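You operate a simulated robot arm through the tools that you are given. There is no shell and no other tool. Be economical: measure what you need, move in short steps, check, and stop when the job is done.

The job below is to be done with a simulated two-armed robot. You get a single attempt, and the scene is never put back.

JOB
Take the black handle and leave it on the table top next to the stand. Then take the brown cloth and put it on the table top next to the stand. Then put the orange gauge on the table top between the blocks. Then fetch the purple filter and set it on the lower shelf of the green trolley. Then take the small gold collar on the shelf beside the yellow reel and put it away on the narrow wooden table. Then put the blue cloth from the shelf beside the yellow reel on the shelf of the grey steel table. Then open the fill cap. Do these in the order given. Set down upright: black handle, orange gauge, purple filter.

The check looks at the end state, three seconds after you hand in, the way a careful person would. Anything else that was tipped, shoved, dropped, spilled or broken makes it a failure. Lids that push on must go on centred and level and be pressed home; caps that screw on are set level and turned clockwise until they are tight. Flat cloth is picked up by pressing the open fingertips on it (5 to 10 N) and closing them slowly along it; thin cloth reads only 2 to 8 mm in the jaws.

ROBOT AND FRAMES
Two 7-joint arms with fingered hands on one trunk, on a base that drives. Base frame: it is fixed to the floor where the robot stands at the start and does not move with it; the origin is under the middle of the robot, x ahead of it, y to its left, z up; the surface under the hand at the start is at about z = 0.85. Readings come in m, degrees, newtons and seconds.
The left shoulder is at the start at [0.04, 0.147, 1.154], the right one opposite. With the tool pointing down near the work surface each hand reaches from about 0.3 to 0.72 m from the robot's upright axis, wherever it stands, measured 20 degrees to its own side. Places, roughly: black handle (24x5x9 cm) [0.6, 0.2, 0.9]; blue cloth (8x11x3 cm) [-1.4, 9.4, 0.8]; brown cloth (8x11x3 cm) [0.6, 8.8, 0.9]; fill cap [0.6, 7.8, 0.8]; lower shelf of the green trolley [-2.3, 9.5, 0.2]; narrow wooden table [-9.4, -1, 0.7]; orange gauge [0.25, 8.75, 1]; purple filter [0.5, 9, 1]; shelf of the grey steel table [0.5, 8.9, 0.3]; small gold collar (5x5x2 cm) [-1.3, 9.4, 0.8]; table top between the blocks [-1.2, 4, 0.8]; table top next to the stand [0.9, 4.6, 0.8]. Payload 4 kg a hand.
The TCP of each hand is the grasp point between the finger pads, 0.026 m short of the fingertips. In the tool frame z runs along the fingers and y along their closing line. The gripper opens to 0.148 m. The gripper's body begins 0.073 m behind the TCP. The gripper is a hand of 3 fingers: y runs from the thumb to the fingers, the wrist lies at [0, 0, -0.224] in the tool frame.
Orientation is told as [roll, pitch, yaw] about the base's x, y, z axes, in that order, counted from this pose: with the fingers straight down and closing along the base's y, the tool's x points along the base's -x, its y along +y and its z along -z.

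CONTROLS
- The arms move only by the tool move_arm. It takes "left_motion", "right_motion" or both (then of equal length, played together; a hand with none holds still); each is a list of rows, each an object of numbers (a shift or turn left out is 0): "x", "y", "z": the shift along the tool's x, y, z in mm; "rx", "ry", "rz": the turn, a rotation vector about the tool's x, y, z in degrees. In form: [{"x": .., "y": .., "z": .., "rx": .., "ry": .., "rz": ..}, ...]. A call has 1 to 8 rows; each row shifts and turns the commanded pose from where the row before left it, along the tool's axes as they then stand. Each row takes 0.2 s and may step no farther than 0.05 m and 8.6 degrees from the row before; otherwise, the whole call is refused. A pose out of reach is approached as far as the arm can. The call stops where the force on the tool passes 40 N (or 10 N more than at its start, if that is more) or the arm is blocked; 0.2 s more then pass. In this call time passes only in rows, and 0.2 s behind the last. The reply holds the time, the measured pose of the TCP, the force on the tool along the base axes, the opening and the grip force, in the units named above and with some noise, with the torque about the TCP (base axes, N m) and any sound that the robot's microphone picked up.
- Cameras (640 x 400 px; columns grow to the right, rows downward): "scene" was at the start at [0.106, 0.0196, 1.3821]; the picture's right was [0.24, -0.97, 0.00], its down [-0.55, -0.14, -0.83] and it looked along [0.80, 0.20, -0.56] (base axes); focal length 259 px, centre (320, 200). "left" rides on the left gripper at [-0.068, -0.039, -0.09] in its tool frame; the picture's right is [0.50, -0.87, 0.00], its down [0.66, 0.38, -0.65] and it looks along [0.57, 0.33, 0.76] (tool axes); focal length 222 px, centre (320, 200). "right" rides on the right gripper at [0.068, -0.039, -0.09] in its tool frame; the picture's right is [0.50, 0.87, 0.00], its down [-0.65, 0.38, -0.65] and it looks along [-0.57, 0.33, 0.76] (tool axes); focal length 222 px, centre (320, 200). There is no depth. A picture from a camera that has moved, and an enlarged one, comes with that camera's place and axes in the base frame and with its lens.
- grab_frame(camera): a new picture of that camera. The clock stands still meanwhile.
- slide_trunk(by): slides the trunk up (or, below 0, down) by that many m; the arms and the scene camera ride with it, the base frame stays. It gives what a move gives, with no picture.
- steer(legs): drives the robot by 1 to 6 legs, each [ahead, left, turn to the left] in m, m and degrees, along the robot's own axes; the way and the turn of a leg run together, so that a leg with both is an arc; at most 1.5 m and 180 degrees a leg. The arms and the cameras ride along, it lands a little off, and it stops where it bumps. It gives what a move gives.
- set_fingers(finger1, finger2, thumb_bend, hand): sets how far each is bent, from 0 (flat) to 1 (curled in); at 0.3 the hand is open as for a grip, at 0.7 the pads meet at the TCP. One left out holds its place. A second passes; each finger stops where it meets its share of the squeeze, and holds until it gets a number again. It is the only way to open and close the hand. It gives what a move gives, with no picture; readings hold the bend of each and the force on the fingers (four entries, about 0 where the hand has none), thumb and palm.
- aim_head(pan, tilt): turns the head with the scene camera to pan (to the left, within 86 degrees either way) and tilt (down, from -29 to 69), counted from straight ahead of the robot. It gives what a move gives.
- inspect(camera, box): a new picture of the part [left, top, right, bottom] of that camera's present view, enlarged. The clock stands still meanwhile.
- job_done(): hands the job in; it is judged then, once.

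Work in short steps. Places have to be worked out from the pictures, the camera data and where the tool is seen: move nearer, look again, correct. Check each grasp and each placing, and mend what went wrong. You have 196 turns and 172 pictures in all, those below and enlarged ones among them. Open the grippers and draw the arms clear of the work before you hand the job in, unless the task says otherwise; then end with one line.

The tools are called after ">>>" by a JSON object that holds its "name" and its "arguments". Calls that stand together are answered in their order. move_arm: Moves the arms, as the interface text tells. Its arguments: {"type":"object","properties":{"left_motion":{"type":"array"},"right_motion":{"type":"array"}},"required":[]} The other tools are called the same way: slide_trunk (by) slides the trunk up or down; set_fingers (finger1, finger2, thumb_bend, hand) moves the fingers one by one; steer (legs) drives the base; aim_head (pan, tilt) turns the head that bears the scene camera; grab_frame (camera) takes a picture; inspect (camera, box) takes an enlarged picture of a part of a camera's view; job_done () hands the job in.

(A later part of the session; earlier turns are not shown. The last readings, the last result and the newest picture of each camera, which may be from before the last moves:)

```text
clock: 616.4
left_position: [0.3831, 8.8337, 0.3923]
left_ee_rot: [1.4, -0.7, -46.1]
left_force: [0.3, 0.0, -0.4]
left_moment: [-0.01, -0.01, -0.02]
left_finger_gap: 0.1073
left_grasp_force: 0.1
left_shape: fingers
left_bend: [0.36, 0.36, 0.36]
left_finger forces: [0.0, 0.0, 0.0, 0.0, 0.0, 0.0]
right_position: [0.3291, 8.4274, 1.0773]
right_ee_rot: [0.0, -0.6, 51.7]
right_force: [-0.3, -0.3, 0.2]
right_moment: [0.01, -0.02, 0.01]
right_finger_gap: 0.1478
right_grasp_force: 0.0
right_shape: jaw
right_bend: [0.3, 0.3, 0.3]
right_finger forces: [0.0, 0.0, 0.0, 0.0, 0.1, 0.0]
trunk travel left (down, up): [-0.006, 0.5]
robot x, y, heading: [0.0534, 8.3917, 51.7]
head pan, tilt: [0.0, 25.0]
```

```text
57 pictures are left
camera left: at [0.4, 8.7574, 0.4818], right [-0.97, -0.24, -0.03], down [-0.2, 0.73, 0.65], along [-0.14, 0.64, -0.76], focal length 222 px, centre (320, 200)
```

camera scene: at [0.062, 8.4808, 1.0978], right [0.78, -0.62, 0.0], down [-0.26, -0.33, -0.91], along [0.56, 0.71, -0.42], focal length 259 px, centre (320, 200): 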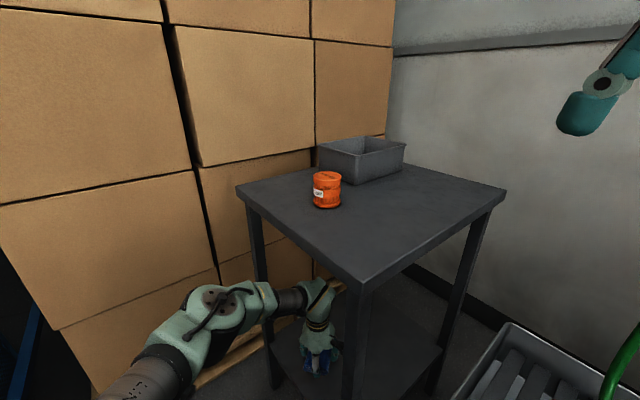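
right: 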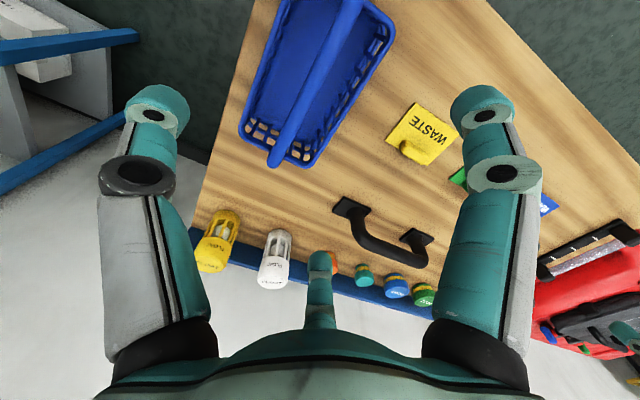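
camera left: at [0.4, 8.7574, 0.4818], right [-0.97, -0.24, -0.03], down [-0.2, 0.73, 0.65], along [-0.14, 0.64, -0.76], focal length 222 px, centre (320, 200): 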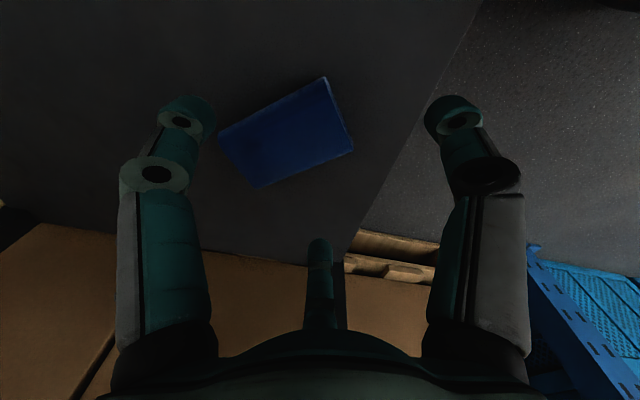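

The blue cloth lies fully on the shelf. Withdraw west between the legs, then raise the trunk.

>>> {"name": "steer", "arguments": {"legs": [[-0.115, 0.145, 0], [-0.2, 0, 0]]}}

>>> {"name": "slide_trunk", "arguments": {"by": 0.32}}

>>> {"name": "move_arm", "arguments": {"left_motion": [{"z": -45}, {"z": -45}, {"z": -45}, {"z": -45}, {"z": -45}, {"z": -45}, {"z": -40}, {"z": -30}]}}

>>> {"name": "grab_frame", "arguments": {"camera": "scene"}}

```text
clock: 619.1
left_position: [0.0766, 8.6744, 0.389]
left_ee_rot: [1.1, -0.5, -46.1]
left_force: [-0.4, -0.1, 0.0]
left_moment: [0.03, -0.03, -0.03]
left_finger_gap: 0.1076
left_grasp_force: 0.1
left_shape: fingers
left_bend: [0.36, 0.36, 0.36]
left_finger forces: [0.0, 0.1, 0.1, 0.1, 0.0, 0.0]
right_position: [0.0285, 8.2699, 1.0742]
right_ee_rot: [0.4, -0.4, 51.8]
right_force: [-0.3, 0.2, -0.5]
right_moment: [0.03, -0.01, -0.02]
right_finger_gap: 0.1477
right_grasp_force: 0.1
right_shape: jaw
right_bend: [0.3, 0.3, 0.3]
right_finger forces: [0.0, 0.0, 0.0, 0.0, 0.1, 0.0]
trunk travel left (down, up): [-0.006, 0.5]
robot x, y, heading: [-0.2547, 8.236, 51.9]
head pan, tilt: [0.0, 25.0]
```

```text
clock: 622.3
left_position: [0.0781, 8.6747, 0.7067]
left_ee_rot: [1.0, -0.5, -46.0]
left_force: [0.6, -1.2, 0.1]
left_moment: [-0.03, 0.03, 0.0]
left_finger_gap: 0.1077
left_grasp_force: 0.0
left_shape: fingers
left_bend: [0.36, 0.36, 0.36]
left_finger forces: [0.0, 0.0, 0.0, 0.1, 0.1, 0.1]
right_position: [0.0287, 8.2708, 1.3927]
right_ee_rot: [0.3, -0.3, 51.8]
right_force: [0.1, -0.1, 0.0]
right_moment: [0.01, 0.03, 0.01]
right_finger_gap: 0.1478
right_grasp_force: 0.0
right_shape: jaw
right_bend: [0.3, 0.3, 0.3]
right_finger forces: [0.1, 0.0, 0.0, 0.0, 0.1, 0.1]
trunk travel left (down, up): [-0.326, 0.18]
robot x, y, heading: [-0.2547, 8.2335, 51.8]
head pan, tilt: [0.0, 25.0]
```

```text
clock: 624.1
left_position: [0.0704, 8.6735, 1.0467]
left_ee_rot: [1.1, -0.5, -46.1]
left_force: [0.4, -0.2, -0.5]
left_moment: [-0.01, 0.04, -0.03]
left_finger_gap: 0.1077
left_grasp_force: 0.1
left_shape: fingers
left_bend: [0.36, 0.36, 0.36]
left_finger forces: [0.0, 0.0, 0.0, 0.0, 0.1, 0.1]
right_position: [0.0287, 8.2706, 1.3918]
right_ee_rot: [0.3, -0.3, 51.8]
right_force: [0.1, 0.6, -0.3]
right_moment: [0.02, 0.01, 0.01]
right_finger_gap: 0.148
right_grasp_force: 0.0
right_shape: jaw
right_bend: [0.3, 0.3, 0.3]
right_finger forces: [0.0, 0.0, 0.0, 0.0, 0.1, 0.0]
trunk travel left (down, up): [-0.326, 0.18]
robot x, y, heading: [-0.2551, 8.2339, 51.8]
head pan, tilt: [0.0, 25.0]
```

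```text
56 pictures are left
camera scene: at [-0.1844, 8.3206, 1.3977], right [0.79, -0.62, 0.0], down [-0.26, -0.33, -0.91], along [0.56, 0.71, -0.42], focal length 259 px, centre (320, 200)
```

scene: 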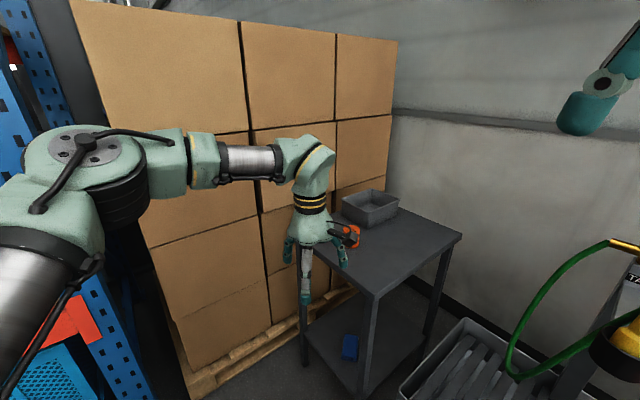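

Blue cloth is visible on the shelf. Now turn to heading 0, shift south beside the red machine, and look at the fill cap.

>>> {"name": "steer", "arguments": {"legs": [[-0.08, 0.05, 0], [0, 0, -52], [0, -0.35, 0]]}}

>>> {"name": "aim_head", "arguments": {"pan": 0, "tilt": 35}}

>>> {"name": "grab_frame", "arguments": {"camera": "scene"}}

```text
clock: 629.4
left_position: [0.2057, 7.8718, 1.0464]
left_ee_rot: [1.2, -0.6, -97.4]
left_force: [-0.6, -0.1, 0.1]
left_moment: [0.03, 0.01, -0.02]
left_finger_gap: 0.1074
left_grasp_force: 0.2
left_shape: fingers
left_bend: [0.36, 0.36, 0.36]
left_finger forces: [0.0, 0.0, 0.0, 0.0, 0.0, 0.0]
right_position: [-0.135, 7.6531, 1.3925]
right_ee_rot: [0.2, -0.3, 0.4]
right_force: [-0.6, 0.5, -1.1]
right_moment: [-0.03, 0.0, 0.0]
right_finger_gap: 0.1479
right_grasp_force: 0.1
right_shape: jaw
right_bend: [0.3, 0.3, 0.3]
right_finger forces: [0.0, 0.1, 0.0, 0.0, 0.1, 0.1]
trunk travel left (down, up): [-0.326, 0.18]
robot x, y, heading: [-0.3405, 7.8506, 0.5]
head pan, tilt: [0.0, 25.0]
```

```text
clock: 630.1
left_position: [0.2069, 7.8703, 1.0458]
left_ee_rot: [1.0, -0.5, -97.3]
left_force: [-0.7, 0.1, -0.2]
left_moment: [0.02, 0.0, -0.04]
left_finger_gap: 0.1077
left_grasp_force: 0.0
left_shape: fingers
left_bend: [0.36, 0.36, 0.36]
left_finger forces: [0.1, 0.0, 0.0, 0.0, 0.0, 0.1]
right_position: [-0.1348, 7.6508, 1.393]
right_ee_rot: [0.3, -0.2, 0.3]
right_force: [0.6, -0.9, -0.3]
right_moment: [0.05, 0.0, -0.01]
right_finger_gap: 0.1477
right_grasp_force: 0.1
right_shape: jaw
right_bend: [0.3, 0.3, 0.3]
right_finger forces: [0.1, 0.1, 0.0, 0.0, 0.0, 0.0]
trunk travel left (down, up): [-0.326, 0.18]
robot x, y, heading: [-0.3395, 7.851, 0.5]
head pan, tilt: [0.0, 35.0]
```

```text
55 pictures are left
camera scene: at [-0.2311, 7.8487, 1.382], right [0.01, -1.0, 0.0], down [-0.57, 0.0, -0.82], along [0.82, 0.01, -0.57], focal length 259 px, centre (320, 200)
```

scene: 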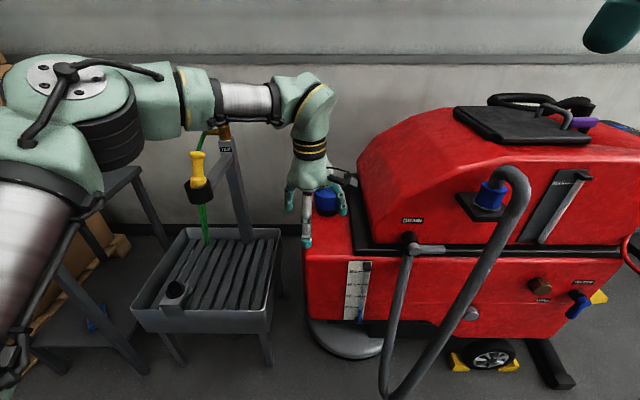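

The hand hides the cap; shift it left 15 cm and inspect the cap.

>>> {"name": "move_arm", "arguments": {"left_motion": [{"x": 45}, {"x": 45}, {"x": 45}, {"x": 30}]}}

>>> {"name": "inspect", "arguments": {"camera": "scene", "box": [270, 150, 430, 250]}}

>>> {"name": "grab_frame", "arguments": {"camera": "left"}}

```text
clock: 631.1
left_position: [0.2267, 8.0261, 1.0455]
left_ee_rot: [1.1, -0.6, -97.5]
left_force: [-0.3, 0.4, -0.3]
left_moment: [0.0, 0.02, -0.01]
left_finger_gap: 0.1077
left_grasp_force: 0.1
left_shape: fingers
left_bend: [0.36, 0.36, 0.36]
left_finger forces: [0.1, 0.0, 0.1, 0.1, 0.0, 0.0]
left hand out of reach, approached as far as the arm can: row 4
right_position: [-0.135, 7.6534, 1.3928]
right_ee_rot: [0.2, -0.3, 0.5]
right_force: [0.3, -0.6, -0.2]
right_moment: [0.04, -0.02, 0.0]
right_finger_gap: 0.148
right_grasp_force: 0.1
right_shape: jaw
right_bend: [0.3, 0.3, 0.3]
right_finger forces: [0.0, 0.0, 0.1, 0.1, 0.1, 0.0]
trunk travel left (down, up): [-0.326, 0.18]
robot x, y, heading: [-0.34, 7.8493, 0.4]
head pan, tilt: [0.0, 35.0]
```

```text
4.00 times, centred on (350, 200) of scene
camera zoom: at [-0.2312, 7.8502, 1.3819], right [0.01, -1.0, 0.0], down [-0.57, -0.01, -0.82], along [0.82, 0.01, -0.57], focal length 1036 px, centre (200, 200)
```

zoom: 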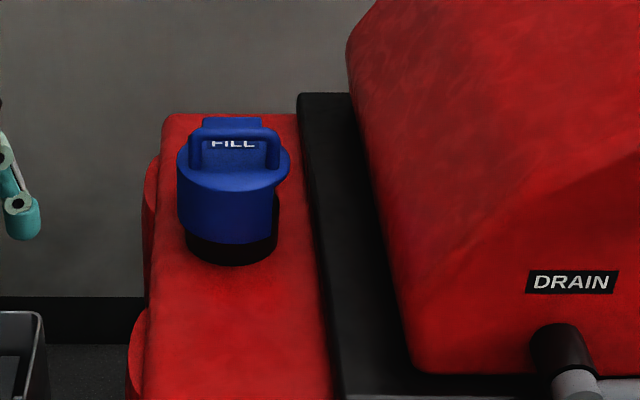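

```text
53 pictures are left
camera left: at [0.1778, 7.9661, 1.1349], right [-0.79, 0.61, -0.02], down [0.45, 0.61, 0.65], along [0.41, 0.51, -0.76], focal length 222 px, centre (320, 200)
```

left: 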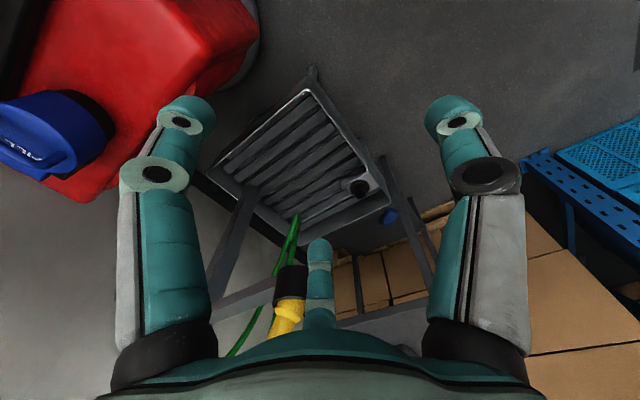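

The cap is a ~10 cm blue lid on a black neck at about [0.57, 7.83], top z≈0.865, with a bail handle. I move closer to see whether it is hinged or screwed.

>>> {"name": "steer", "arguments": {"legs": [[0.25, 0, -0.5]]}}

>>> {"name": "aim_head", "arguments": {"pan": 0, "tilt": 48}}

>>> {"name": "inspect", "arguments": {"camera": "scene", "box": [260, 120, 420, 220]}}

>>> {"name": "inspect", "arguments": {"camera": "left", "box": [0, 0, 240, 150]}}

```text
clock: 633.0
left_position: [0.4716, 8.0226, 1.0463]
left_ee_rot: [1.1, -0.5, -97.9]
left_force: [-0.1, 0.5, 0.4]
left_moment: [-0.06, 0.02, 0.01]
left_finger_gap: 0.1076
left_grasp_force: 0.2
left_shape: fingers
left_bend: [0.36, 0.36, 0.36]
left_finger forces: [0.0, 0.0, 0.1, 0.1, 0.0, 0.1]
right_position: [0.1067, 7.6511, 1.3939]
right_ee_rot: [0.3, -0.4, -0.1]
right_force: [-0.9, 0.2, 0.2]
right_moment: [0.0, 0.0, -0.01]
right_finger_gap: 0.1478
right_grasp_force: 0.0
right_shape: jaw
right_bend: [0.3, 0.3, 0.3]
right_finger forces: [0.0, 0.1, 0.1, 0.1, 0.0, 0.0]
trunk travel left (down, up): [-0.326, 0.18]
robot x, y, heading: [-0.0921, 7.8498, -0.1]
head pan, tilt: [0.0, 35.0]
```

```text
clock: 633.7
left_position: [0.473, 8.0225, 1.045]
left_ee_rot: [1.0, -0.6, -98.0]
left_force: [0.2, -0.5, 0.8]
left_moment: [0.01, -0.01, -0.04]
left_finger_gap: 0.1075
left_grasp_force: 0.0
left_shape: fingers
left_bend: [0.36, 0.36, 0.36]
left_finger forces: [0.0, 0.1, 0.0, 0.0, 0.0, 0.1]
right_position: [0.1088, 7.6508, 1.3918]
right_ee_rot: [0.3, -0.3, -0.1]
right_force: [0.9, 0.3, -0.8]
right_moment: [0.04, 0.04, 0.0]
right_finger_gap: 0.1479
right_grasp_force: 0.0
right_shape: jaw
right_bend: [0.3, 0.3, 0.3]
right_finger forces: [0.1, 0.0, 0.0, 0.0, 0.0, 0.0]
trunk travel left (down, up): [-0.326, 0.18]
robot x, y, heading: [-0.095, 7.8507, -0.4]
head pan, tilt: [0.0, 48.0]
```

```text
4.00 times, centred on (340, 170) of scene
camera zoom: at [0.0052, 7.8493, 1.3629], right [0.0, -1.0, 0.0], down [-0.74, 0.0, -0.67], along [0.67, 0.0, -0.74], focal length 1036 px, centre (240, 320)
```

zoom: 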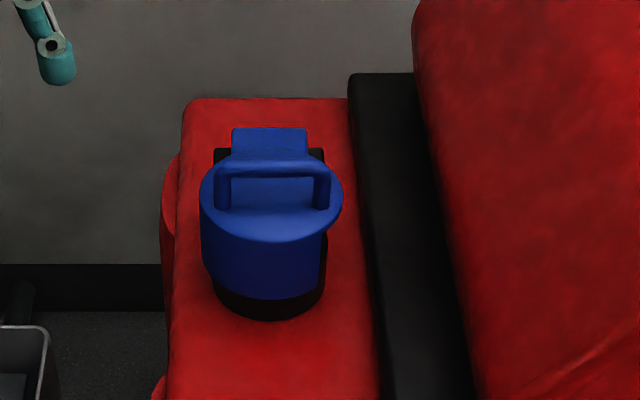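

```text
2.67 times, centred on (120, 75) of left
camera zoom: at [0.4244, 7.9609, 1.1349], right [-0.79, 0.62, -0.02], down [0.46, 0.6, 0.65], along [0.41, 0.51, -0.76], focal length 592 px, centre (853, 533)
```

zoom: 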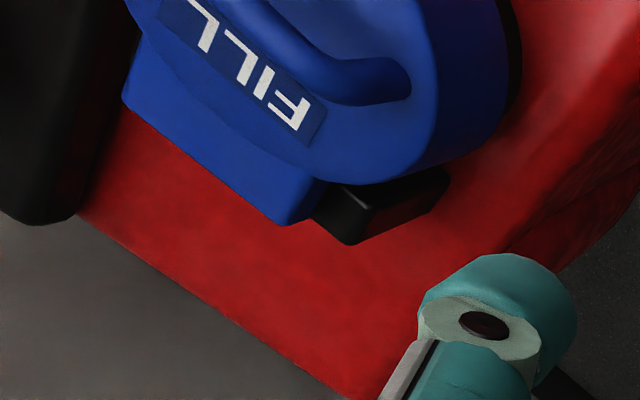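

It is a hinged lid: hinge block on the far (east) side, bail handle bar along y at about [0.583, 7.826]. I move closer and bring the left hand over it, aligned to pinch the bar.

>>> {"name": "steer", "arguments": {"legs": [[0.11, 0, 0.4]]}}

>>> {"name": "move_arm", "arguments": {"left_motion": [{"rz": -8}, {"x": -48, "y": -8}, {"x": -48, "y": -8}, {"x": -48, "y": -8}, {"x": -48, "y": -8}]}}

>>> {"name": "grab_frame", "arguments": {"camera": "left"}}

>>> {"name": "inspect", "arguments": {"camera": "scene", "box": [240, 130, 432, 250]}}

```text
clock: 634.9
left_position: [0.58, 8.0252, 1.0459]
left_ee_rot: [1.1, -0.5, -97.6]
left_force: [0.1, -0.5, -0.8]
left_moment: [-0.01, -0.03, -0.01]
left_finger_gap: 0.1079
left_grasp_force: 0.0
left_shape: fingers
left_bend: [0.36, 0.36, 0.36]
left_finger forces: [0.1, 0.0, 0.1, 0.0, 0.0, 0.0]
right_position: [0.2169, 7.6528, 1.3925]
right_ee_rot: [0.2, -0.5, 0.2]
right_force: [-0.9, -0.2, -0.5]
right_moment: [-0.01, -0.03, 0.0]
right_finger_gap: 0.1479
right_grasp_force: 0.1
right_shape: jaw
right_bend: [0.3, 0.3, 0.3]
right_finger forces: [0.1, 0.0, 0.0, 0.0, 0.0, 0.0]
trunk travel left (down, up): [-0.326, 0.18]
robot x, y, heading: [0.0186, 7.8503, 0.4]
head pan, tilt: [0.0, 48.0]
```

```text
clock: 636.1
left_position: [0.5522, 7.8309, 1.0453]
left_ee_rot: [1.0, -0.7, -89.6]
left_force: [0.2, 0.1, -0.2]
left_moment: [0.02, 0.01, 0.04]
left_finger_gap: 0.1077
left_grasp_force: 0.1
left_shape: fingers
left_bend: [0.36, 0.36, 0.36]
left_finger forces: [0.0, 0.1, 0.0, 0.0, 0.1, 0.1]
right_position: [0.2183, 7.6505, 1.3923]
right_ee_rot: [0.4, -0.3, 0.3]
right_force: [0.3, -0.8, -0.3]
right_moment: [0.02, 0.0, 0.02]
right_finger_gap: 0.1481
right_grasp_force: 0.2
right_shape: jaw
right_bend: [0.3, 0.3, 0.3]
right_finger forces: [0.0, 0.0, 0.0, 0.0, 0.0, 0.0]
trunk travel left (down, up): [-0.326, 0.18]
robot x, y, heading: [0.0127, 7.8502, 0.3]
head pan, tilt: [0.0, 48.0]
```

```text
50 pictures are left
camera left: at [0.5117, 7.7638, 1.1357], right [-0.87, 0.49, -0.02], down [0.36, 0.67, 0.65], along [0.34, 0.56, -0.76], focal length 222 px, centre (320, 200)
```

left: 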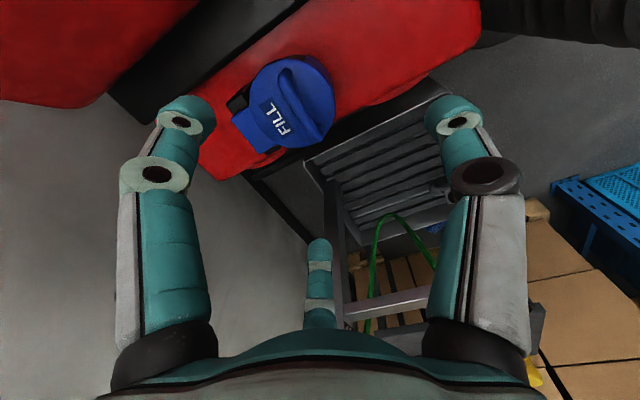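

```text
3.33 times, centred on (336, 190) of scene
camera zoom: at [0.1139, 7.8476, 1.3629], right [0.01, -1.0, 0.0], down [-0.74, 0.0, -0.67], along [0.67, 0.01, -0.74], focal length 864 px, centre (267, 233)
```

zoom: 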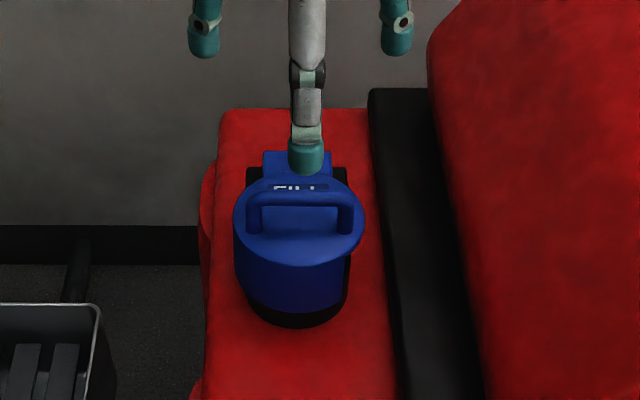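

Zoom in on the handle from the wrist camera to locate the bar.

>>> {"name": "inspect", "arguments": {"camera": "left", "box": [210, 40, 370, 140]}}

```text
4.00 times, centred on (290, 90) of left
camera zoom: at [0.5117, 7.7638, 1.1357], right [-0.87, 0.49, -0.02], down [0.36, 0.67, 0.65], along [0.34, 0.56, -0.76], focal length 888 px, centre (440, 640)
```

zoom: 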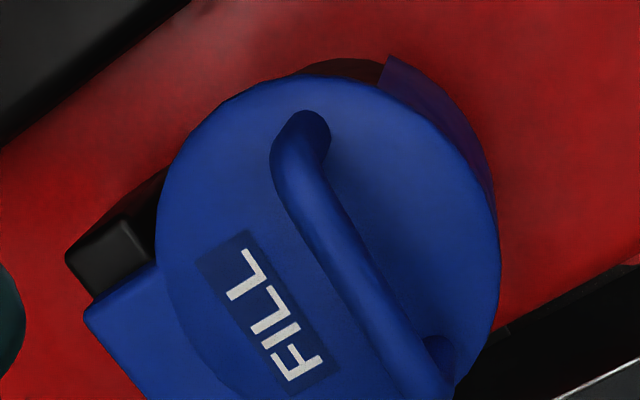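

Bar centre ≈[0.585, 7.827, 0.865], ±4 cm in y. I set a narrow straddle and descend to just above it.

>>> {"name": "set_fingers", "arguments": {"hand": "left", "finger1": 0.54, "finger2": 0.54, "thumb_bend": 0.54}}

>>> {"name": "move_arm", "arguments": {"left_motion": [{"x": -4, "y": 33}, {"z": 40}, {"z": 40}, {"z": 40}]}}

>>> {"name": "grab_frame", "arguments": {"camera": "left"}}

>>> {"name": "inspect", "arguments": {"camera": "scene", "box": [240, 110, 432, 230]}}

```text
clock: 637.1
left_position: [0.5515, 7.8322, 1.0461]
left_ee_rot: [0.9, -0.7, -89.5]
left_force: [0.3, 0.1, 0.4]
left_moment: [0.01, -0.01, 0.03]
left_finger_gap: 0.0496
left_grasp_force: 0.0
left_shape: fingers
left_bend: [0.54, 0.54, 0.54]
left_finger forces: [0.1, 0.0, 0.0, 0.0, 0.1, 0.0]
right_position: [0.2179, 7.6522, 1.393]
right_ee_rot: [0.3, -0.2, 0.3]
right_force: [0.2, 0.4, -0.1]
right_moment: [-0.01, 0.02, 0.0]
right_finger_gap: 0.1478
right_grasp_force: 0.2
right_shape: jaw
right_bend: [0.3, 0.3, 0.3]
right_finger forces: [0.0, 0.1, 0.1, 0.0, 0.0, 0.0]
trunk travel left (down, up): [-0.326, 0.18]
robot x, y, heading: [0.0163, 7.8532, 0.0]
head pan, tilt: [0.0, 48.0]
```

```text
clock: 638.1
left_position: [0.5873, 7.8268, 0.9267]
left_ee_rot: [1.0, -0.7, -89.4]
left_force: [0.0, 0.4, 0.9]
left_moment: [-0.02, 0.03, -0.01]
left_finger_gap: 0.0494
left_grasp_force: 0.1
left_shape: fingers
left_bend: [0.54, 0.54, 0.54]
left_finger forces: [0.0, 0.0, 0.1, 0.1, 0.1, 0.0]
right_position: [0.2198, 7.6522, 1.3918]
right_ee_rot: [0.3, -0.3, 0.3]
right_force: [0.2, 0.7, 0.0]
right_moment: [0.02, 0.0, 0.0]
right_finger_gap: 0.1478
right_grasp_force: 0.1
right_shape: jaw
right_bend: [0.3, 0.3, 0.3]
right_finger forces: [0.0, 0.0, 0.1, 0.0, 0.1, 0.1]
trunk travel left (down, up): [-0.326, 0.18]
robot x, y, heading: [0.0154, 7.852, 0.2]
head pan, tilt: [0.0, 48.0]
```

```text
47 pictures are left
camera left: at [0.5466, 7.7609, 1.0166], right [-0.87, 0.49, -0.02], down [0.36, 0.67, 0.65], along [0.34, 0.56, -0.76], focal length 222 px, centre (320, 200)
```

left: 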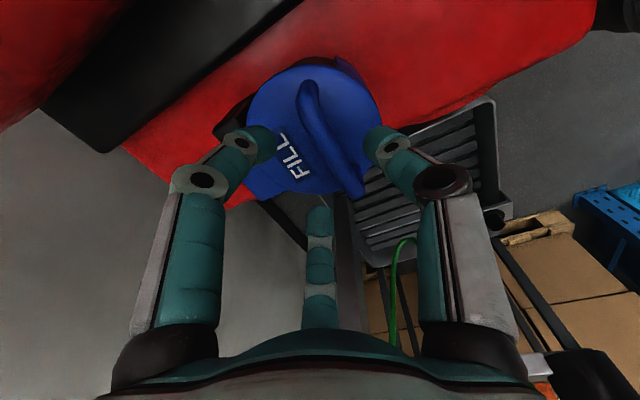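

```text
3.33 times, centred on (336, 170) of scene
camera zoom: at [0.115, 7.8497, 1.3628], right [0.01, -1.0, 0.0], down [-0.74, 0.0, -0.67], along [0.67, 0.0, -0.74], focal length 864 px, centre (267, 300)
```

zoom: 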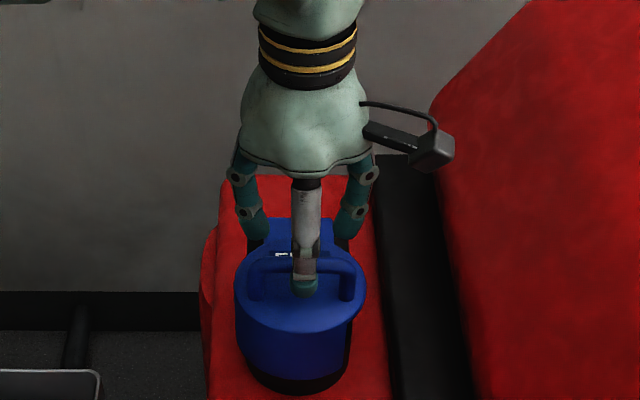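

Bar reads x≈0.572–0.585. Shift 6 mm west and lower with care.

>>> {"name": "move_arm", "arguments": {"left_motion": [{"y": -6, "z": 10}, {"z": 10}, {"z": 8}, {"z": 6}, {"z": 5}]}}

>>> {"name": "inspect", "arguments": {"camera": "left", "box": [200, 60, 440, 210]}}

```text
clock: 639.3
left_position: [0.5799, 7.8256, 0.8905]
left_ee_rot: [1.3, -0.7, -89.6]
left_force: [0.1, 0.4, 9.7]
left_moment: [0.37, -0.16, -0.03]
left_finger_gap: 0.0499
left_grasp_force: 5.3
left_shape: fingers
left_bend: [0.54, 0.53, 0.54]
left_finger forces: [0.0, 9.3, 0.1, 0.1, 0.5, 0.0]
right_position: [0.2162, 7.6531, 1.3935]
right_ee_rot: [0.2, -0.5, 0.3]
right_force: [-0.7, 0.4, -0.4]
right_moment: [0.0, 0.03, 0.0]
right_finger_gap: 0.148
right_grasp_force: 0.1
right_shape: jaw
right_bend: [0.3, 0.3, 0.3]
right_finger forces: [0.0, 0.0, 0.1, 0.1, 0.1, 0.1]
trunk travel left (down, up): [-0.326, 0.18]
robot x, y, heading: [0.0157, 7.8517, 0.3]
head pan, tilt: [0.0, 48.0]
```

```text
2.67 times, centred on (320, 135) of left
camera zoom: at [0.5396, 7.7601, 0.9807], right [-0.87, 0.49, -0.03], down [0.36, 0.67, 0.65], along [0.34, 0.56, -0.76], focal length 592 px, centre (320, 373)
```

zoom: 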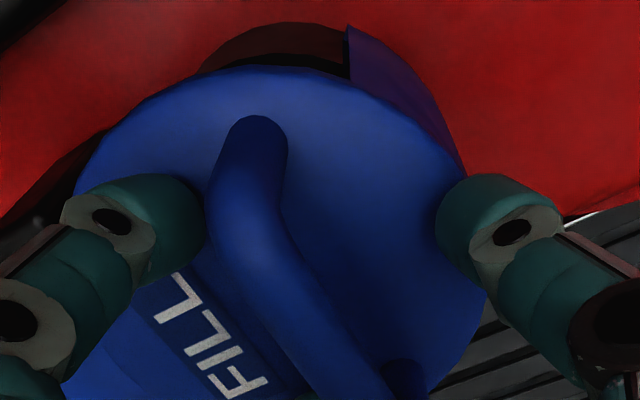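

The fingertip touched the lid top (≈0.865), so the bar is between the digits. Raise 3 mm and pinch.

>>> {"name": "move_arm", "arguments": {"left_motion": [{"z": -4}]}}

>>> {"name": "set_fingers", "arguments": {"hand": "left", "finger1": 0.7, "finger2": 0.7, "thumb_bend": 0.7}}

>>> {"name": "grab_frame", "arguments": {"camera": "left"}}

```text
clock: 639.7
left_position: [0.5811, 7.8272, 0.8915]
left_ee_rot: [0.8, -0.6, -89.6]
left_force: [-0.5, 1.2, 0.3]
left_moment: [0.03, 0.01, 0.03]
left_finger_gap: 0.0499
left_grasp_force: 0.0
left_shape: fingers
left_bend: [0.54, 0.54, 0.54]
left_finger forces: [0.0, 0.0, 0.0, 0.0, 0.1, 0.1]
right_position: [0.2194, 7.6527, 1.393]
right_ee_rot: [0.2, -0.3, 0.3]
right_force: [0.1, -0.5, 0.1]
right_moment: [0.01, 0.0, 0.02]
right_finger_gap: 0.1476
right_grasp_force: 0.0
right_shape: jaw
right_bend: [0.3, 0.3, 0.3]
right_finger forces: [0.0, 0.1, 0.0, 0.0, 0.1, 0.0]
trunk travel left (down, up): [-0.326, 0.18]
robot x, y, heading: [0.0169, 7.8489, 0.2]
head pan, tilt: [0.0, 48.0]
```

```text
clock: 640.7
left_position: [0.5806, 7.8266, 0.8924]
left_ee_rot: [1.0, -0.8, -89.5]
left_force: [-1.8, -0.2, 0.0]
left_moment: [0.0, -0.01, 0.04]
left_finger_gap: 0.0005
left_grasp_force: 0.5
left_shape: fingers
left_bend: [0.69, 0.69, 0.7]
left_finger forces: [0.1, 0.0, 0.0, 0.1, 1.5, 0.0]
right_position: [0.2182, 7.6524, 1.3934]
right_ee_rot: [0.2, -0.3, 0.3]
right_force: [0.0, 0.4, 0.5]
right_moment: [-0.02, 0.01, -0.03]
right_finger_gap: 0.1478
right_grasp_force: 0.0
right_shape: jaw
right_bend: [0.3, 0.3, 0.3]
right_finger forces: [0.1, 0.0, 0.0, 0.0, 0.0, 0.1]
trunk travel left (down, up): [-0.326, 0.18]
robot x, y, heading: [0.0147, 7.8501, 0.3]
head pan, tilt: [0.0, 48.0]
```

```text
44 pictures are left
camera left: at [0.5405, 7.7601, 0.9827], right [-0.87, 0.49, -0.02], down [0.36, 0.67, 0.65], along [0.34, 0.56, -0.76], focal length 222 px, centre (320, 200)
```

left: 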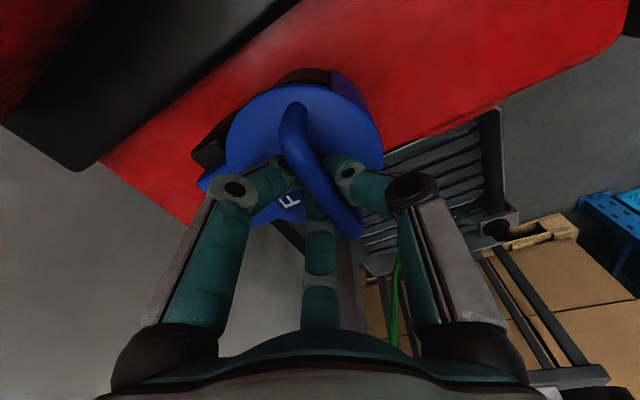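

The fingertips have closed beneath the bar (hook grip as with the black handle). Tighten slightly and lift the lid along the hinge arc for the first ~30°.

>>> {"name": "set_fingers", "arguments": {"hand": "left", "finger1": 0.78, "finger2": 0.78, "thumb_bend": 0.78}}

>>> {"name": "move_arm", "arguments": {"left_motion": [{"y": 7, "z": -9}, {"y": 7, "z": -8}, {"y": 9, "z": -7}, {"y": 9, "z": -6}]}}

>>> {"name": "inspect", "arguments": {"camera": "scene", "box": [240, 110, 432, 230]}}

```text
clock: 641.7
left_position: [0.5805, 7.8265, 0.8922]
left_ee_rot: [1.0, -0.7, -89.6]
left_force: [-0.4, -0.2, -1.3]
left_moment: [0.02, 0.02, -0.02]
left_finger_gap: 0.0
left_grasp_force: 0.1
left_shape: fingers
left_bend: [0.75, 0.75, 0.73]
left_finger forces: [0.1, 0.0, 0.0, 0.1, 0.0, 0.1]
right_position: [0.2171, 7.6519, 1.3931]
right_ee_rot: [0.2, -0.4, 0.3]
right_force: [0.2, -0.5, 0.2]
right_moment: [0.03, -0.04, -0.02]
right_finger_gap: 0.148
right_grasp_force: 0.1
right_shape: jaw
right_bend: [0.3, 0.3, 0.3]
right_finger forces: [0.0, 0.1, 0.0, 0.0, 0.0, 0.1]
trunk travel left (down, up): [-0.326, 0.18]
robot x, y, heading: [0.0146, 7.8498, 0.3]
head pan, tilt: [0.0, 48.0]
```

```text
clock: 642.7
left_position: [0.6135, 7.8272, 0.9225]
left_ee_rot: [0.9, -0.8, -89.7]
left_force: [1.8, -1.1, -5.6]
left_moment: [0.0, 0.02, 0.03]
left_finger_gap: 0.0
left_grasp_force: 0.4
left_shape: fingers
left_bend: [0.75, 0.75, 0.74]
left_finger forces: [0.7, 0.5, 0.1, 0.1, 0.0, 0.0]
right_position: [0.2203, 7.6529, 1.3932]
right_ee_rot: [0.3, -0.4, 0.4]
right_force: [-0.1, 0.0, -0.4]
right_moment: [0.03, -0.02, 0.0]
right_finger_gap: 0.148
right_grasp_force: 0.0
right_shape: jaw
right_bend: [0.3, 0.3, 0.3]
right_finger forces: [0.1, 0.0, 0.1, 0.1, 0.0, 0.0]
trunk travel left (down, up): [-0.326, 0.18]
robot x, y, heading: [0.0158, 7.8497, 0.2]
head pan, tilt: [0.0, 48.0]
```

```text
3.33 times, centred on (336, 170) of scene
camera zoom: at [0.1155, 7.8496, 1.3628], right [0.01, -1.0, 0.0], down [-0.74, 0.0, -0.67], along [0.67, 0.0, -0.74], focal length 864 px, centre (267, 300)
```

zoom: 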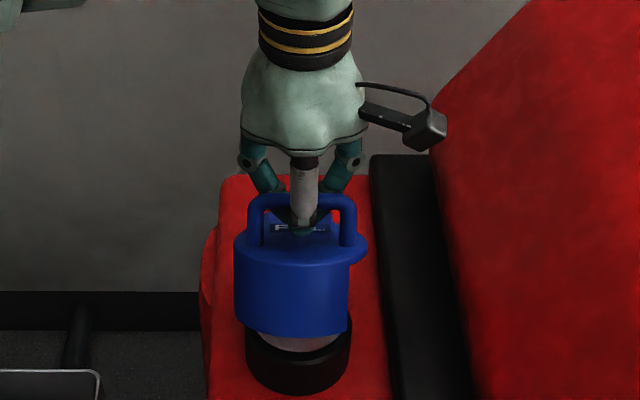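

The lid is opening. Raise a little and use the base for the next 3 cm of eastward motion.

>>> {"name": "move_arm", "arguments": {"left_motion": [{"y": 6, "z": -4}, {"y": 6, "z": -3}]}}

>>> {"name": "steer", "arguments": {"legs": [[0.03, 0, 0]]}}

>>> {"name": "inspect", "arguments": {"camera": "scene", "box": [240, 110, 432, 230]}}

```text
clock: 643.3
left_position: [0.6256, 7.8267, 0.9293]
left_ee_rot: [0.8, -0.5, -89.6]
left_force: [4.5, -1.4, -13.1]
left_moment: [-0.05, 0.03, 0.03]
left_finger_gap: 0.0003
left_grasp_force: 12.5
left_shape: fingers
left_bend: [0.75, 0.75, 0.74]
left_finger forces: [13.2, 13.6, 0.1, 0.0, 0.0, 0.0]
right_position: [0.2212, 7.6532, 1.3925]
right_ee_rot: [0.3, -0.1, 0.2]
right_force: [-0.1, 0.1, 0.6]
right_moment: [0.02, -0.02, -0.03]
right_finger_gap: 0.1477
right_grasp_force: 0.1
right_shape: jaw
right_bend: [0.3, 0.3, 0.3]
right_finger forces: [0.0, 0.0, 0.0, 0.1, 0.1, 0.0]
trunk travel left (down, up): [-0.326, 0.18]
robot x, y, heading: [0.0133, 7.855, 0.5]
head pan, tilt: [0.0, 48.0]
```

```text
clock: 644.1
left_position: [0.6505, 7.8277, 0.9336]
left_ee_rot: [1.2, -0.7, -89.7]
left_force: [0.3, 0.3, -1.3]
left_moment: [-0.01, -0.04, 0.01]
left_finger_gap: 0.0002
left_grasp_force: 0.4
left_shape: fingers
left_bend: [0.75, 0.75, 0.73]
left_finger forces: [0.1, 0.1, 0.0, 0.0, 0.0, 0.1]
right_position: [0.2431, 7.6528, 1.394]
right_ee_rot: [0.3, -0.7, 0.2]
right_force: [-0.9, 0.1, 0.2]
right_moment: [-0.01, -0.04, 0.01]
right_finger_gap: 0.1478
right_grasp_force: 0.1
right_shape: jaw
right_bend: [0.3, 0.3, 0.3]
right_finger forces: [0.0, 0.0, 0.1, 0.0, 0.0, 0.1]
trunk travel left (down, up): [-0.326, 0.18]
robot x, y, heading: [0.0454, 7.8523, 0.6]
head pan, tilt: [0.0, 48.0]
```

```text
3.33 times, centred on (336, 170) of scene
camera zoom: at [0.1386, 7.85, 1.3632], right [0.01, -1.0, 0.0], down [-0.74, 0.0, -0.67], along [0.67, 0.0, -0.74], focal length 864 px, centre (267, 300)
```

zoom: 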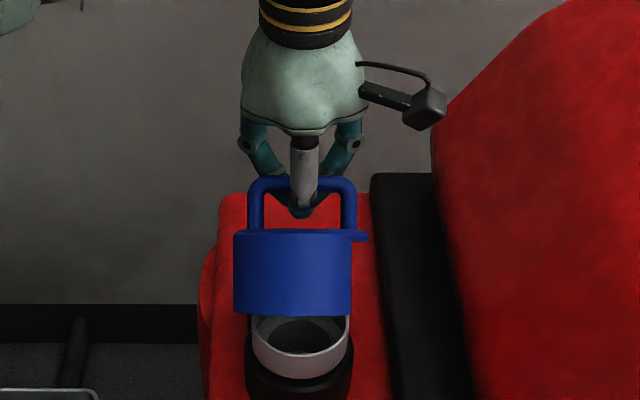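

The lid is ~50° open and following. To extend reach I tilt the hand so the fingers point further east, TCP in place, then push on.

>>> {"name": "move_arm", "arguments": {"left_motion": [{"rx": -7}, {"rx": -7}, {"rx": -7}, {"y": 8, "z": 4}, {"y": 8, "z": 4}]}}

>>> {"name": "inspect", "arguments": {"camera": "scene", "box": [240, 100, 432, 220]}}

```text
clock: 645.3
left_position: [0.6679, 7.8266, 0.9323]
left_ee_rot: [22.1, -0.7, -89.7]
left_force: [-8.0, 0.0, 11.7]
left_moment: [-0.03, 0.87, -0.02]
left_finger_gap: 0.0001
left_grasp_force: 13.0
left_shape: fingers
left_bend: [0.75, 0.75, 0.73]
left_finger forces: [0.0, 0.0, 0.1, 0.0, 26.5, 0.0]
right_position: [0.2444, 7.6534, 1.393]
right_ee_rot: [0.3, -0.5, 0.3]
right_force: [-1.4, 0.3, 0.1]
right_moment: [-0.02, -0.01, -0.03]
right_finger_gap: 0.1478
right_grasp_force: 0.0
right_shape: jaw
right_bend: [0.3, 0.3, 0.3]
right_finger forces: [0.0, 0.0, 0.0, 0.0, 0.0, 0.0]
trunk travel left (down, up): [-0.326, 0.18]
robot x, y, heading: [0.0454, 7.8545, 0.4]
head pan, tilt: [0.0, 48.0]
```

```text
3.33 times, centred on (336, 160) of scene
camera zoom: at [0.1397, 7.8503, 1.3633], right [0.01, -1.0, 0.0], down [-0.74, 0.0, -0.67], along [0.67, 0.0, -0.74], focal length 864 px, centre (267, 333)
```

zoom: 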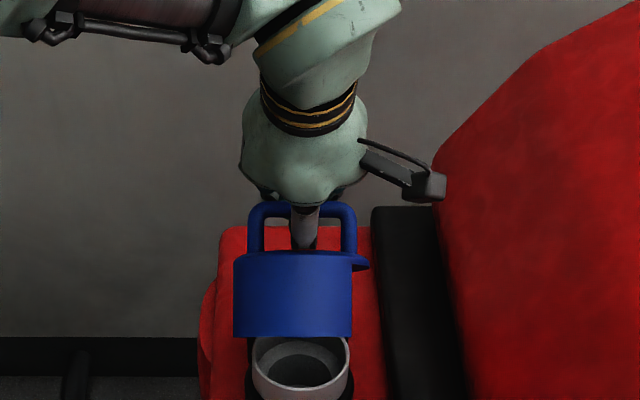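

Working: lid ~65°. Continue pushing east with a slight rise.

>>> {"name": "move_arm", "arguments": {"left_motion": [{"y": 9, "z": 1}, {"y": 9, "z": 2}, {"y": 9, "z": 2}, {"y": 9, "z": 3}]}}

>>> {"name": "inspect", "arguments": {"camera": "scene", "box": [240, 100, 432, 220]}}

```text
clock: 646.3
left_position: [0.704, 7.8273, 0.9388]
left_ee_rot: [22.1, -0.7, -89.7]
left_force: [-15.9, -0.2, 17.7]
left_moment: [0.04, 2.45, 0.05]
left_finger_gap: 0.0055
left_grasp_force: 48.1
left_shape: fingers
left_bend: [0.76, 0.76, 0.63]
left_finger forces: [0.1, 0.0, 0.0, 0.0, 95.5, 0.1]
right_position: [0.2421, 7.6548, 1.3946]
right_ee_rot: [0.1, -0.5, 0.4]
right_force: [-0.2, 0.2, 0.1]
right_moment: [0.02, -0.03, 0.0]
right_finger_gap: 0.1479
right_grasp_force: 0.1
right_shape: jaw
right_bend: [0.3, 0.3, 0.3]
right_finger forces: [0.0, 0.0, 0.0, 0.0, 0.1, 0.1]
trunk travel left (down, up): [-0.326, 0.18]
robot x, y, heading: [0.0451, 7.8479, 0.5]
head pan, tilt: [0.0, 48.0]
```

```text
3.33 times, centred on (336, 160) of scene
camera zoom: at [0.138, 7.8502, 1.3634], right [0.01, -1.0, 0.0], down [-0.74, 0.0, -0.67], along [0.67, 0.0, -0.74], focal length 864 px, centre (267, 333)
```

zoom: 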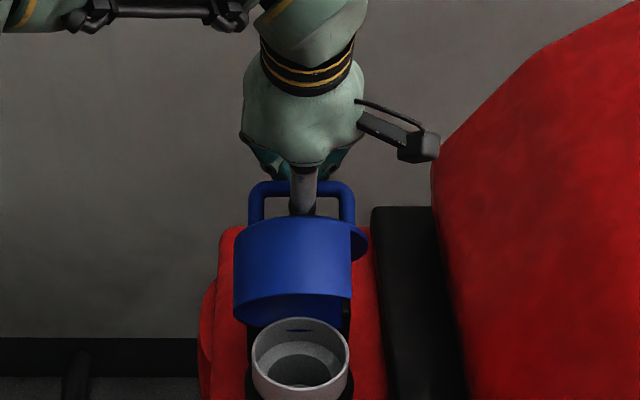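

Thumb load is high (95 N); check from the wrist camera before continuing.

>>> {"name": "grab_frame", "arguments": {"camera": "left"}}

```text
39 pictures are left
camera left: at [0.6338, 7.7605, 1.0076], right [-0.81, 0.49, -0.33], down [0.1, 0.67, 0.74], along [0.58, 0.56, -0.58], focal length 222 px, centre (320, 200)
```

left: 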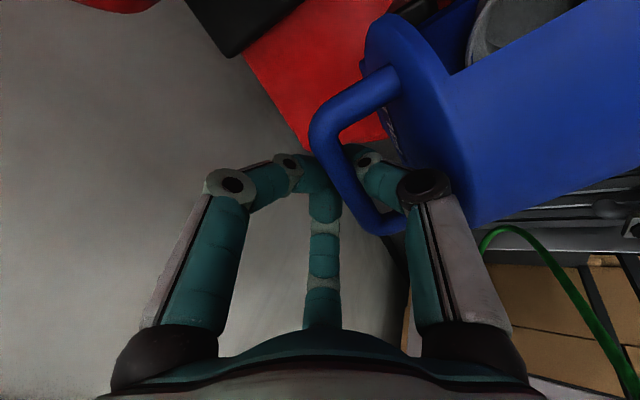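

Clear view: the lid is ~70° open, the thumb hooked through the bail; earlier the load dropped to zero mid-way, so the hinge holds by friction. I unhook: first spread the two fingers, then straighten the thumb.

>>> {"name": "set_fingers", "arguments": {"hand": "left", "finger1": 0.45, "finger2": 0.45}}

>>> {"name": "set_fingers", "arguments": {"hand": "left", "thumb_bend": 0.56}}

>>> {"name": "grab_frame", "arguments": {"camera": "left"}}

```text
clock: 647.3
left_position: [0.7032, 7.8264, 0.938]
left_ee_rot: [22.2, -0.6, -89.7]
left_force: [-15.1, -1.3, 19.2]
left_moment: [-0.01, 2.54, 0.15]
left_finger_gap: 0.05
left_grasp_force: 47.9
left_shape: fingers
left_bend: [0.45, 0.45, 0.63]
left_finger forces: [0.0, 0.1, 0.1, 0.0, 96.6, 0.0]
right_position: [0.2425, 7.653, 1.3948]
right_ee_rot: [0.4, -0.5, 0.3]
right_force: [0.2, 0.1, 0.4]
right_moment: [0.03, 0.02, -0.01]
right_finger_gap: 0.1479
right_grasp_force: 0.0
right_shape: jaw
right_bend: [0.3, 0.3, 0.3]
right_finger forces: [0.0, 0.0, 0.0, 0.0, 0.0, 0.1]
trunk travel left (down, up): [-0.326, 0.18]
robot x, y, heading: [0.0457, 7.8521, 0.1]
head pan, tilt: [0.0, 48.0]
```

```text
clock: 648.3
left_position: [0.7077, 7.828, 0.9345]
left_ee_rot: [22.0, -0.8, -89.7]
left_force: [0.0, 0.6, -0.3]
left_moment: [-0.01, -0.04, 0.03]
left_finger_gap: 0.0606
left_grasp_force: 0.1
left_shape: fingers
left_bend: [0.45, 0.45, 0.56]
left_finger forces: [0.1, 0.0, 0.0, 0.0, 0.0, 0.1]
right_position: [0.2475, 7.6531, 1.3933]
right_ee_rot: [0.2, -0.4, 0.3]
right_force: [0.6, 0.0, -0.4]
right_moment: [0.0, 0.01, -0.02]
right_finger_gap: 0.1478
right_grasp_force: 0.1
right_shape: jaw
right_bend: [0.3, 0.3, 0.3]
right_finger forces: [0.1, 0.0, 0.1, 0.1, 0.0, 0.0]
trunk travel left (down, up): [-0.326, 0.18]
robot x, y, heading: [0.0422, 7.8539, 0.4]
head pan, tilt: [0.0, 48.0]
```

```text
38 pictures are left
camera left: at [0.638, 7.7611, 1.0046], right [-0.81, 0.49, -0.33], down [0.1, 0.66, 0.74], along [0.58, 0.56, -0.59], focal length 222 px, centre (320, 200)
```

left: 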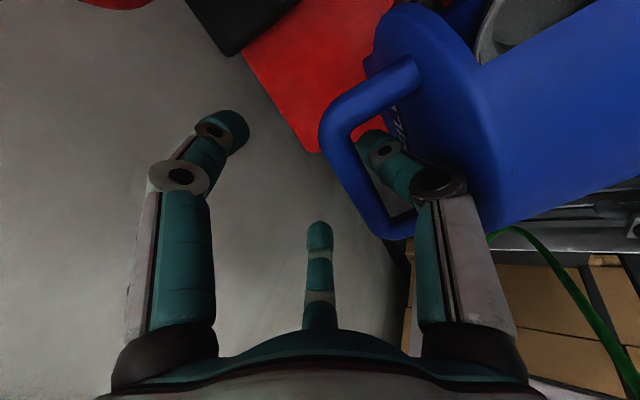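

The thumb now sits free in the bail gap and the lid holds at ~70°. I push the bar further east while bringing the hand upright to stay parallel to the lid.

>>> {"name": "move_arm", "arguments": {"left_motion": [{"y": 7, "z": 2, "rx": 3}, {"y": 7, "z": 2, "rx": 3}, {"y": 7, "z": 2, "rx": 3}, {"y": 7, "z": 2, "rx": 3}]}}

>>> {"name": "grab_frame", "arguments": {"camera": "left"}}

```text
clock: 649.3
left_position: [0.722, 7.8366, 0.9305]
left_ee_rot: [10.0, -0.7, -89.7]
left_force: [0.2, -0.9, -0.6]
left_moment: [0.03, 0.03, -0.01]
left_finger_gap: 0.0608
left_grasp_force: 0.2
left_shape: fingers
left_bend: [0.45, 0.45, 0.56]
left_finger forces: [0.1, 0.0, 0.0, 0.0, 0.2, 0.0]
left hand out of reach, approached as far as the arm can: row 4
right_position: [0.2484, 7.6538, 1.3932]
right_ee_rot: [0.2, -0.4, 0.3]
right_force: [-0.2, 0.1, 0.0]
right_moment: [-0.05, 0.03, -0.03]
right_finger_gap: 0.1481
right_grasp_force: 0.1
right_shape: jaw
right_bend: [0.3, 0.3, 0.3]
right_finger forces: [0.0, 0.0, 0.1, 0.0, 0.1, 0.0]
trunk travel left (down, up): [-0.326, 0.18]
robot x, y, heading: [0.0432, 7.8545, 0.2]
head pan, tilt: [0.0, 48.0]
```

```text
37 pictures are left
camera left: at [0.6678, 7.7696, 1.0134], right [-0.86, 0.49, -0.16], down [0.26, 0.67, 0.7], along [0.45, 0.56, -0.7], focal length 222 px, centre (320, 200)
```

left: 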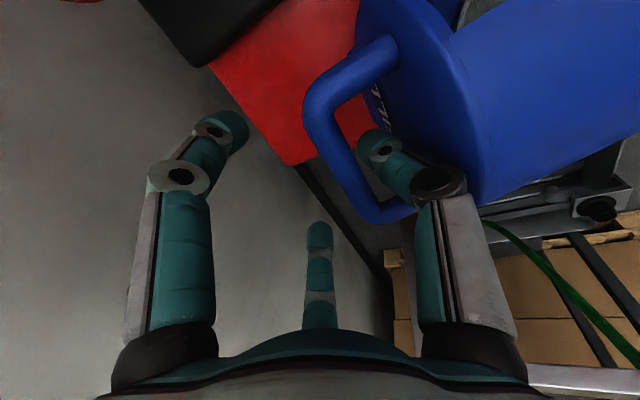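

Reach limit. I'll instead withdraw upward and push the lid from its underside (west side), where there is plenty of reach.

>>> {"name": "move_arm", "arguments": {"left_motion": [{"z": -25}, {"z": -35}, {"z": -40}, {"z": -40}, {"rx": 5}, {"y": -48}, {"y": -48}, {"y": -48}]}}

>>> {"name": "inspect", "arguments": {"camera": "scene", "box": [200, 60, 456, 220]}}

```text
clock: 651.1
left_position: [0.5356, 7.8505, 1.0521]
left_ee_rot: [5.0, -0.6, -89.6]
left_force: [0.0, 0.6, -0.5]
left_moment: [-0.02, 0.02, 0.0]
left_finger_gap: 0.0613
left_grasp_force: 0.0
left_shape: fingers
left_bend: [0.45, 0.45, 0.56]
left_finger forces: [0.0, 0.0, 0.0, 0.0, 0.0, 0.1]
left hand out of reach, approached as far as the arm can: row 5
right_position: [0.2466, 7.6539, 1.3926]
right_ee_rot: [0.1, -0.4, 0.2]
right_force: [0.4, 0.1, -0.6]
right_moment: [0.01, 0.03, 0.02]
right_finger_gap: 0.148
right_grasp_force: 0.2
right_shape: jaw
right_bend: [0.3, 0.3, 0.3]
right_finger forces: [0.0, 0.0, 0.0, 0.0, 0.0, 0.0]
trunk travel left (down, up): [-0.326, 0.18]
robot x, y, heading: [0.0455, 7.85, 0.5]
head pan, tilt: [0.0, 48.0]
```

```text
2.50 times, centred on (328, 140) of scene
camera zoom: at [0.1422, 7.8507, 1.363], right [0.01, -1.0, 0.0], down [-0.74, 0.0, -0.67], along [0.67, 0.0, -0.74], focal length 648 px, centre (300, 350)
```

zoom: 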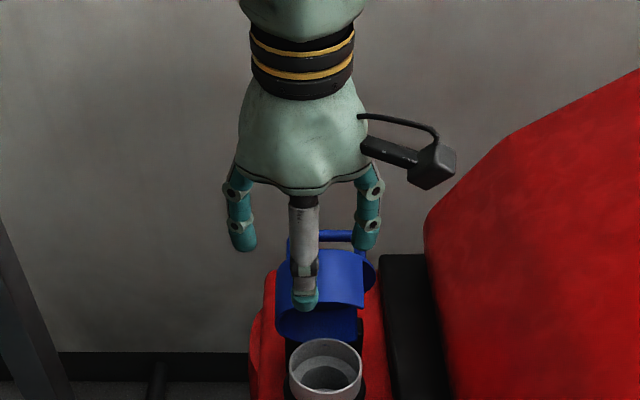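

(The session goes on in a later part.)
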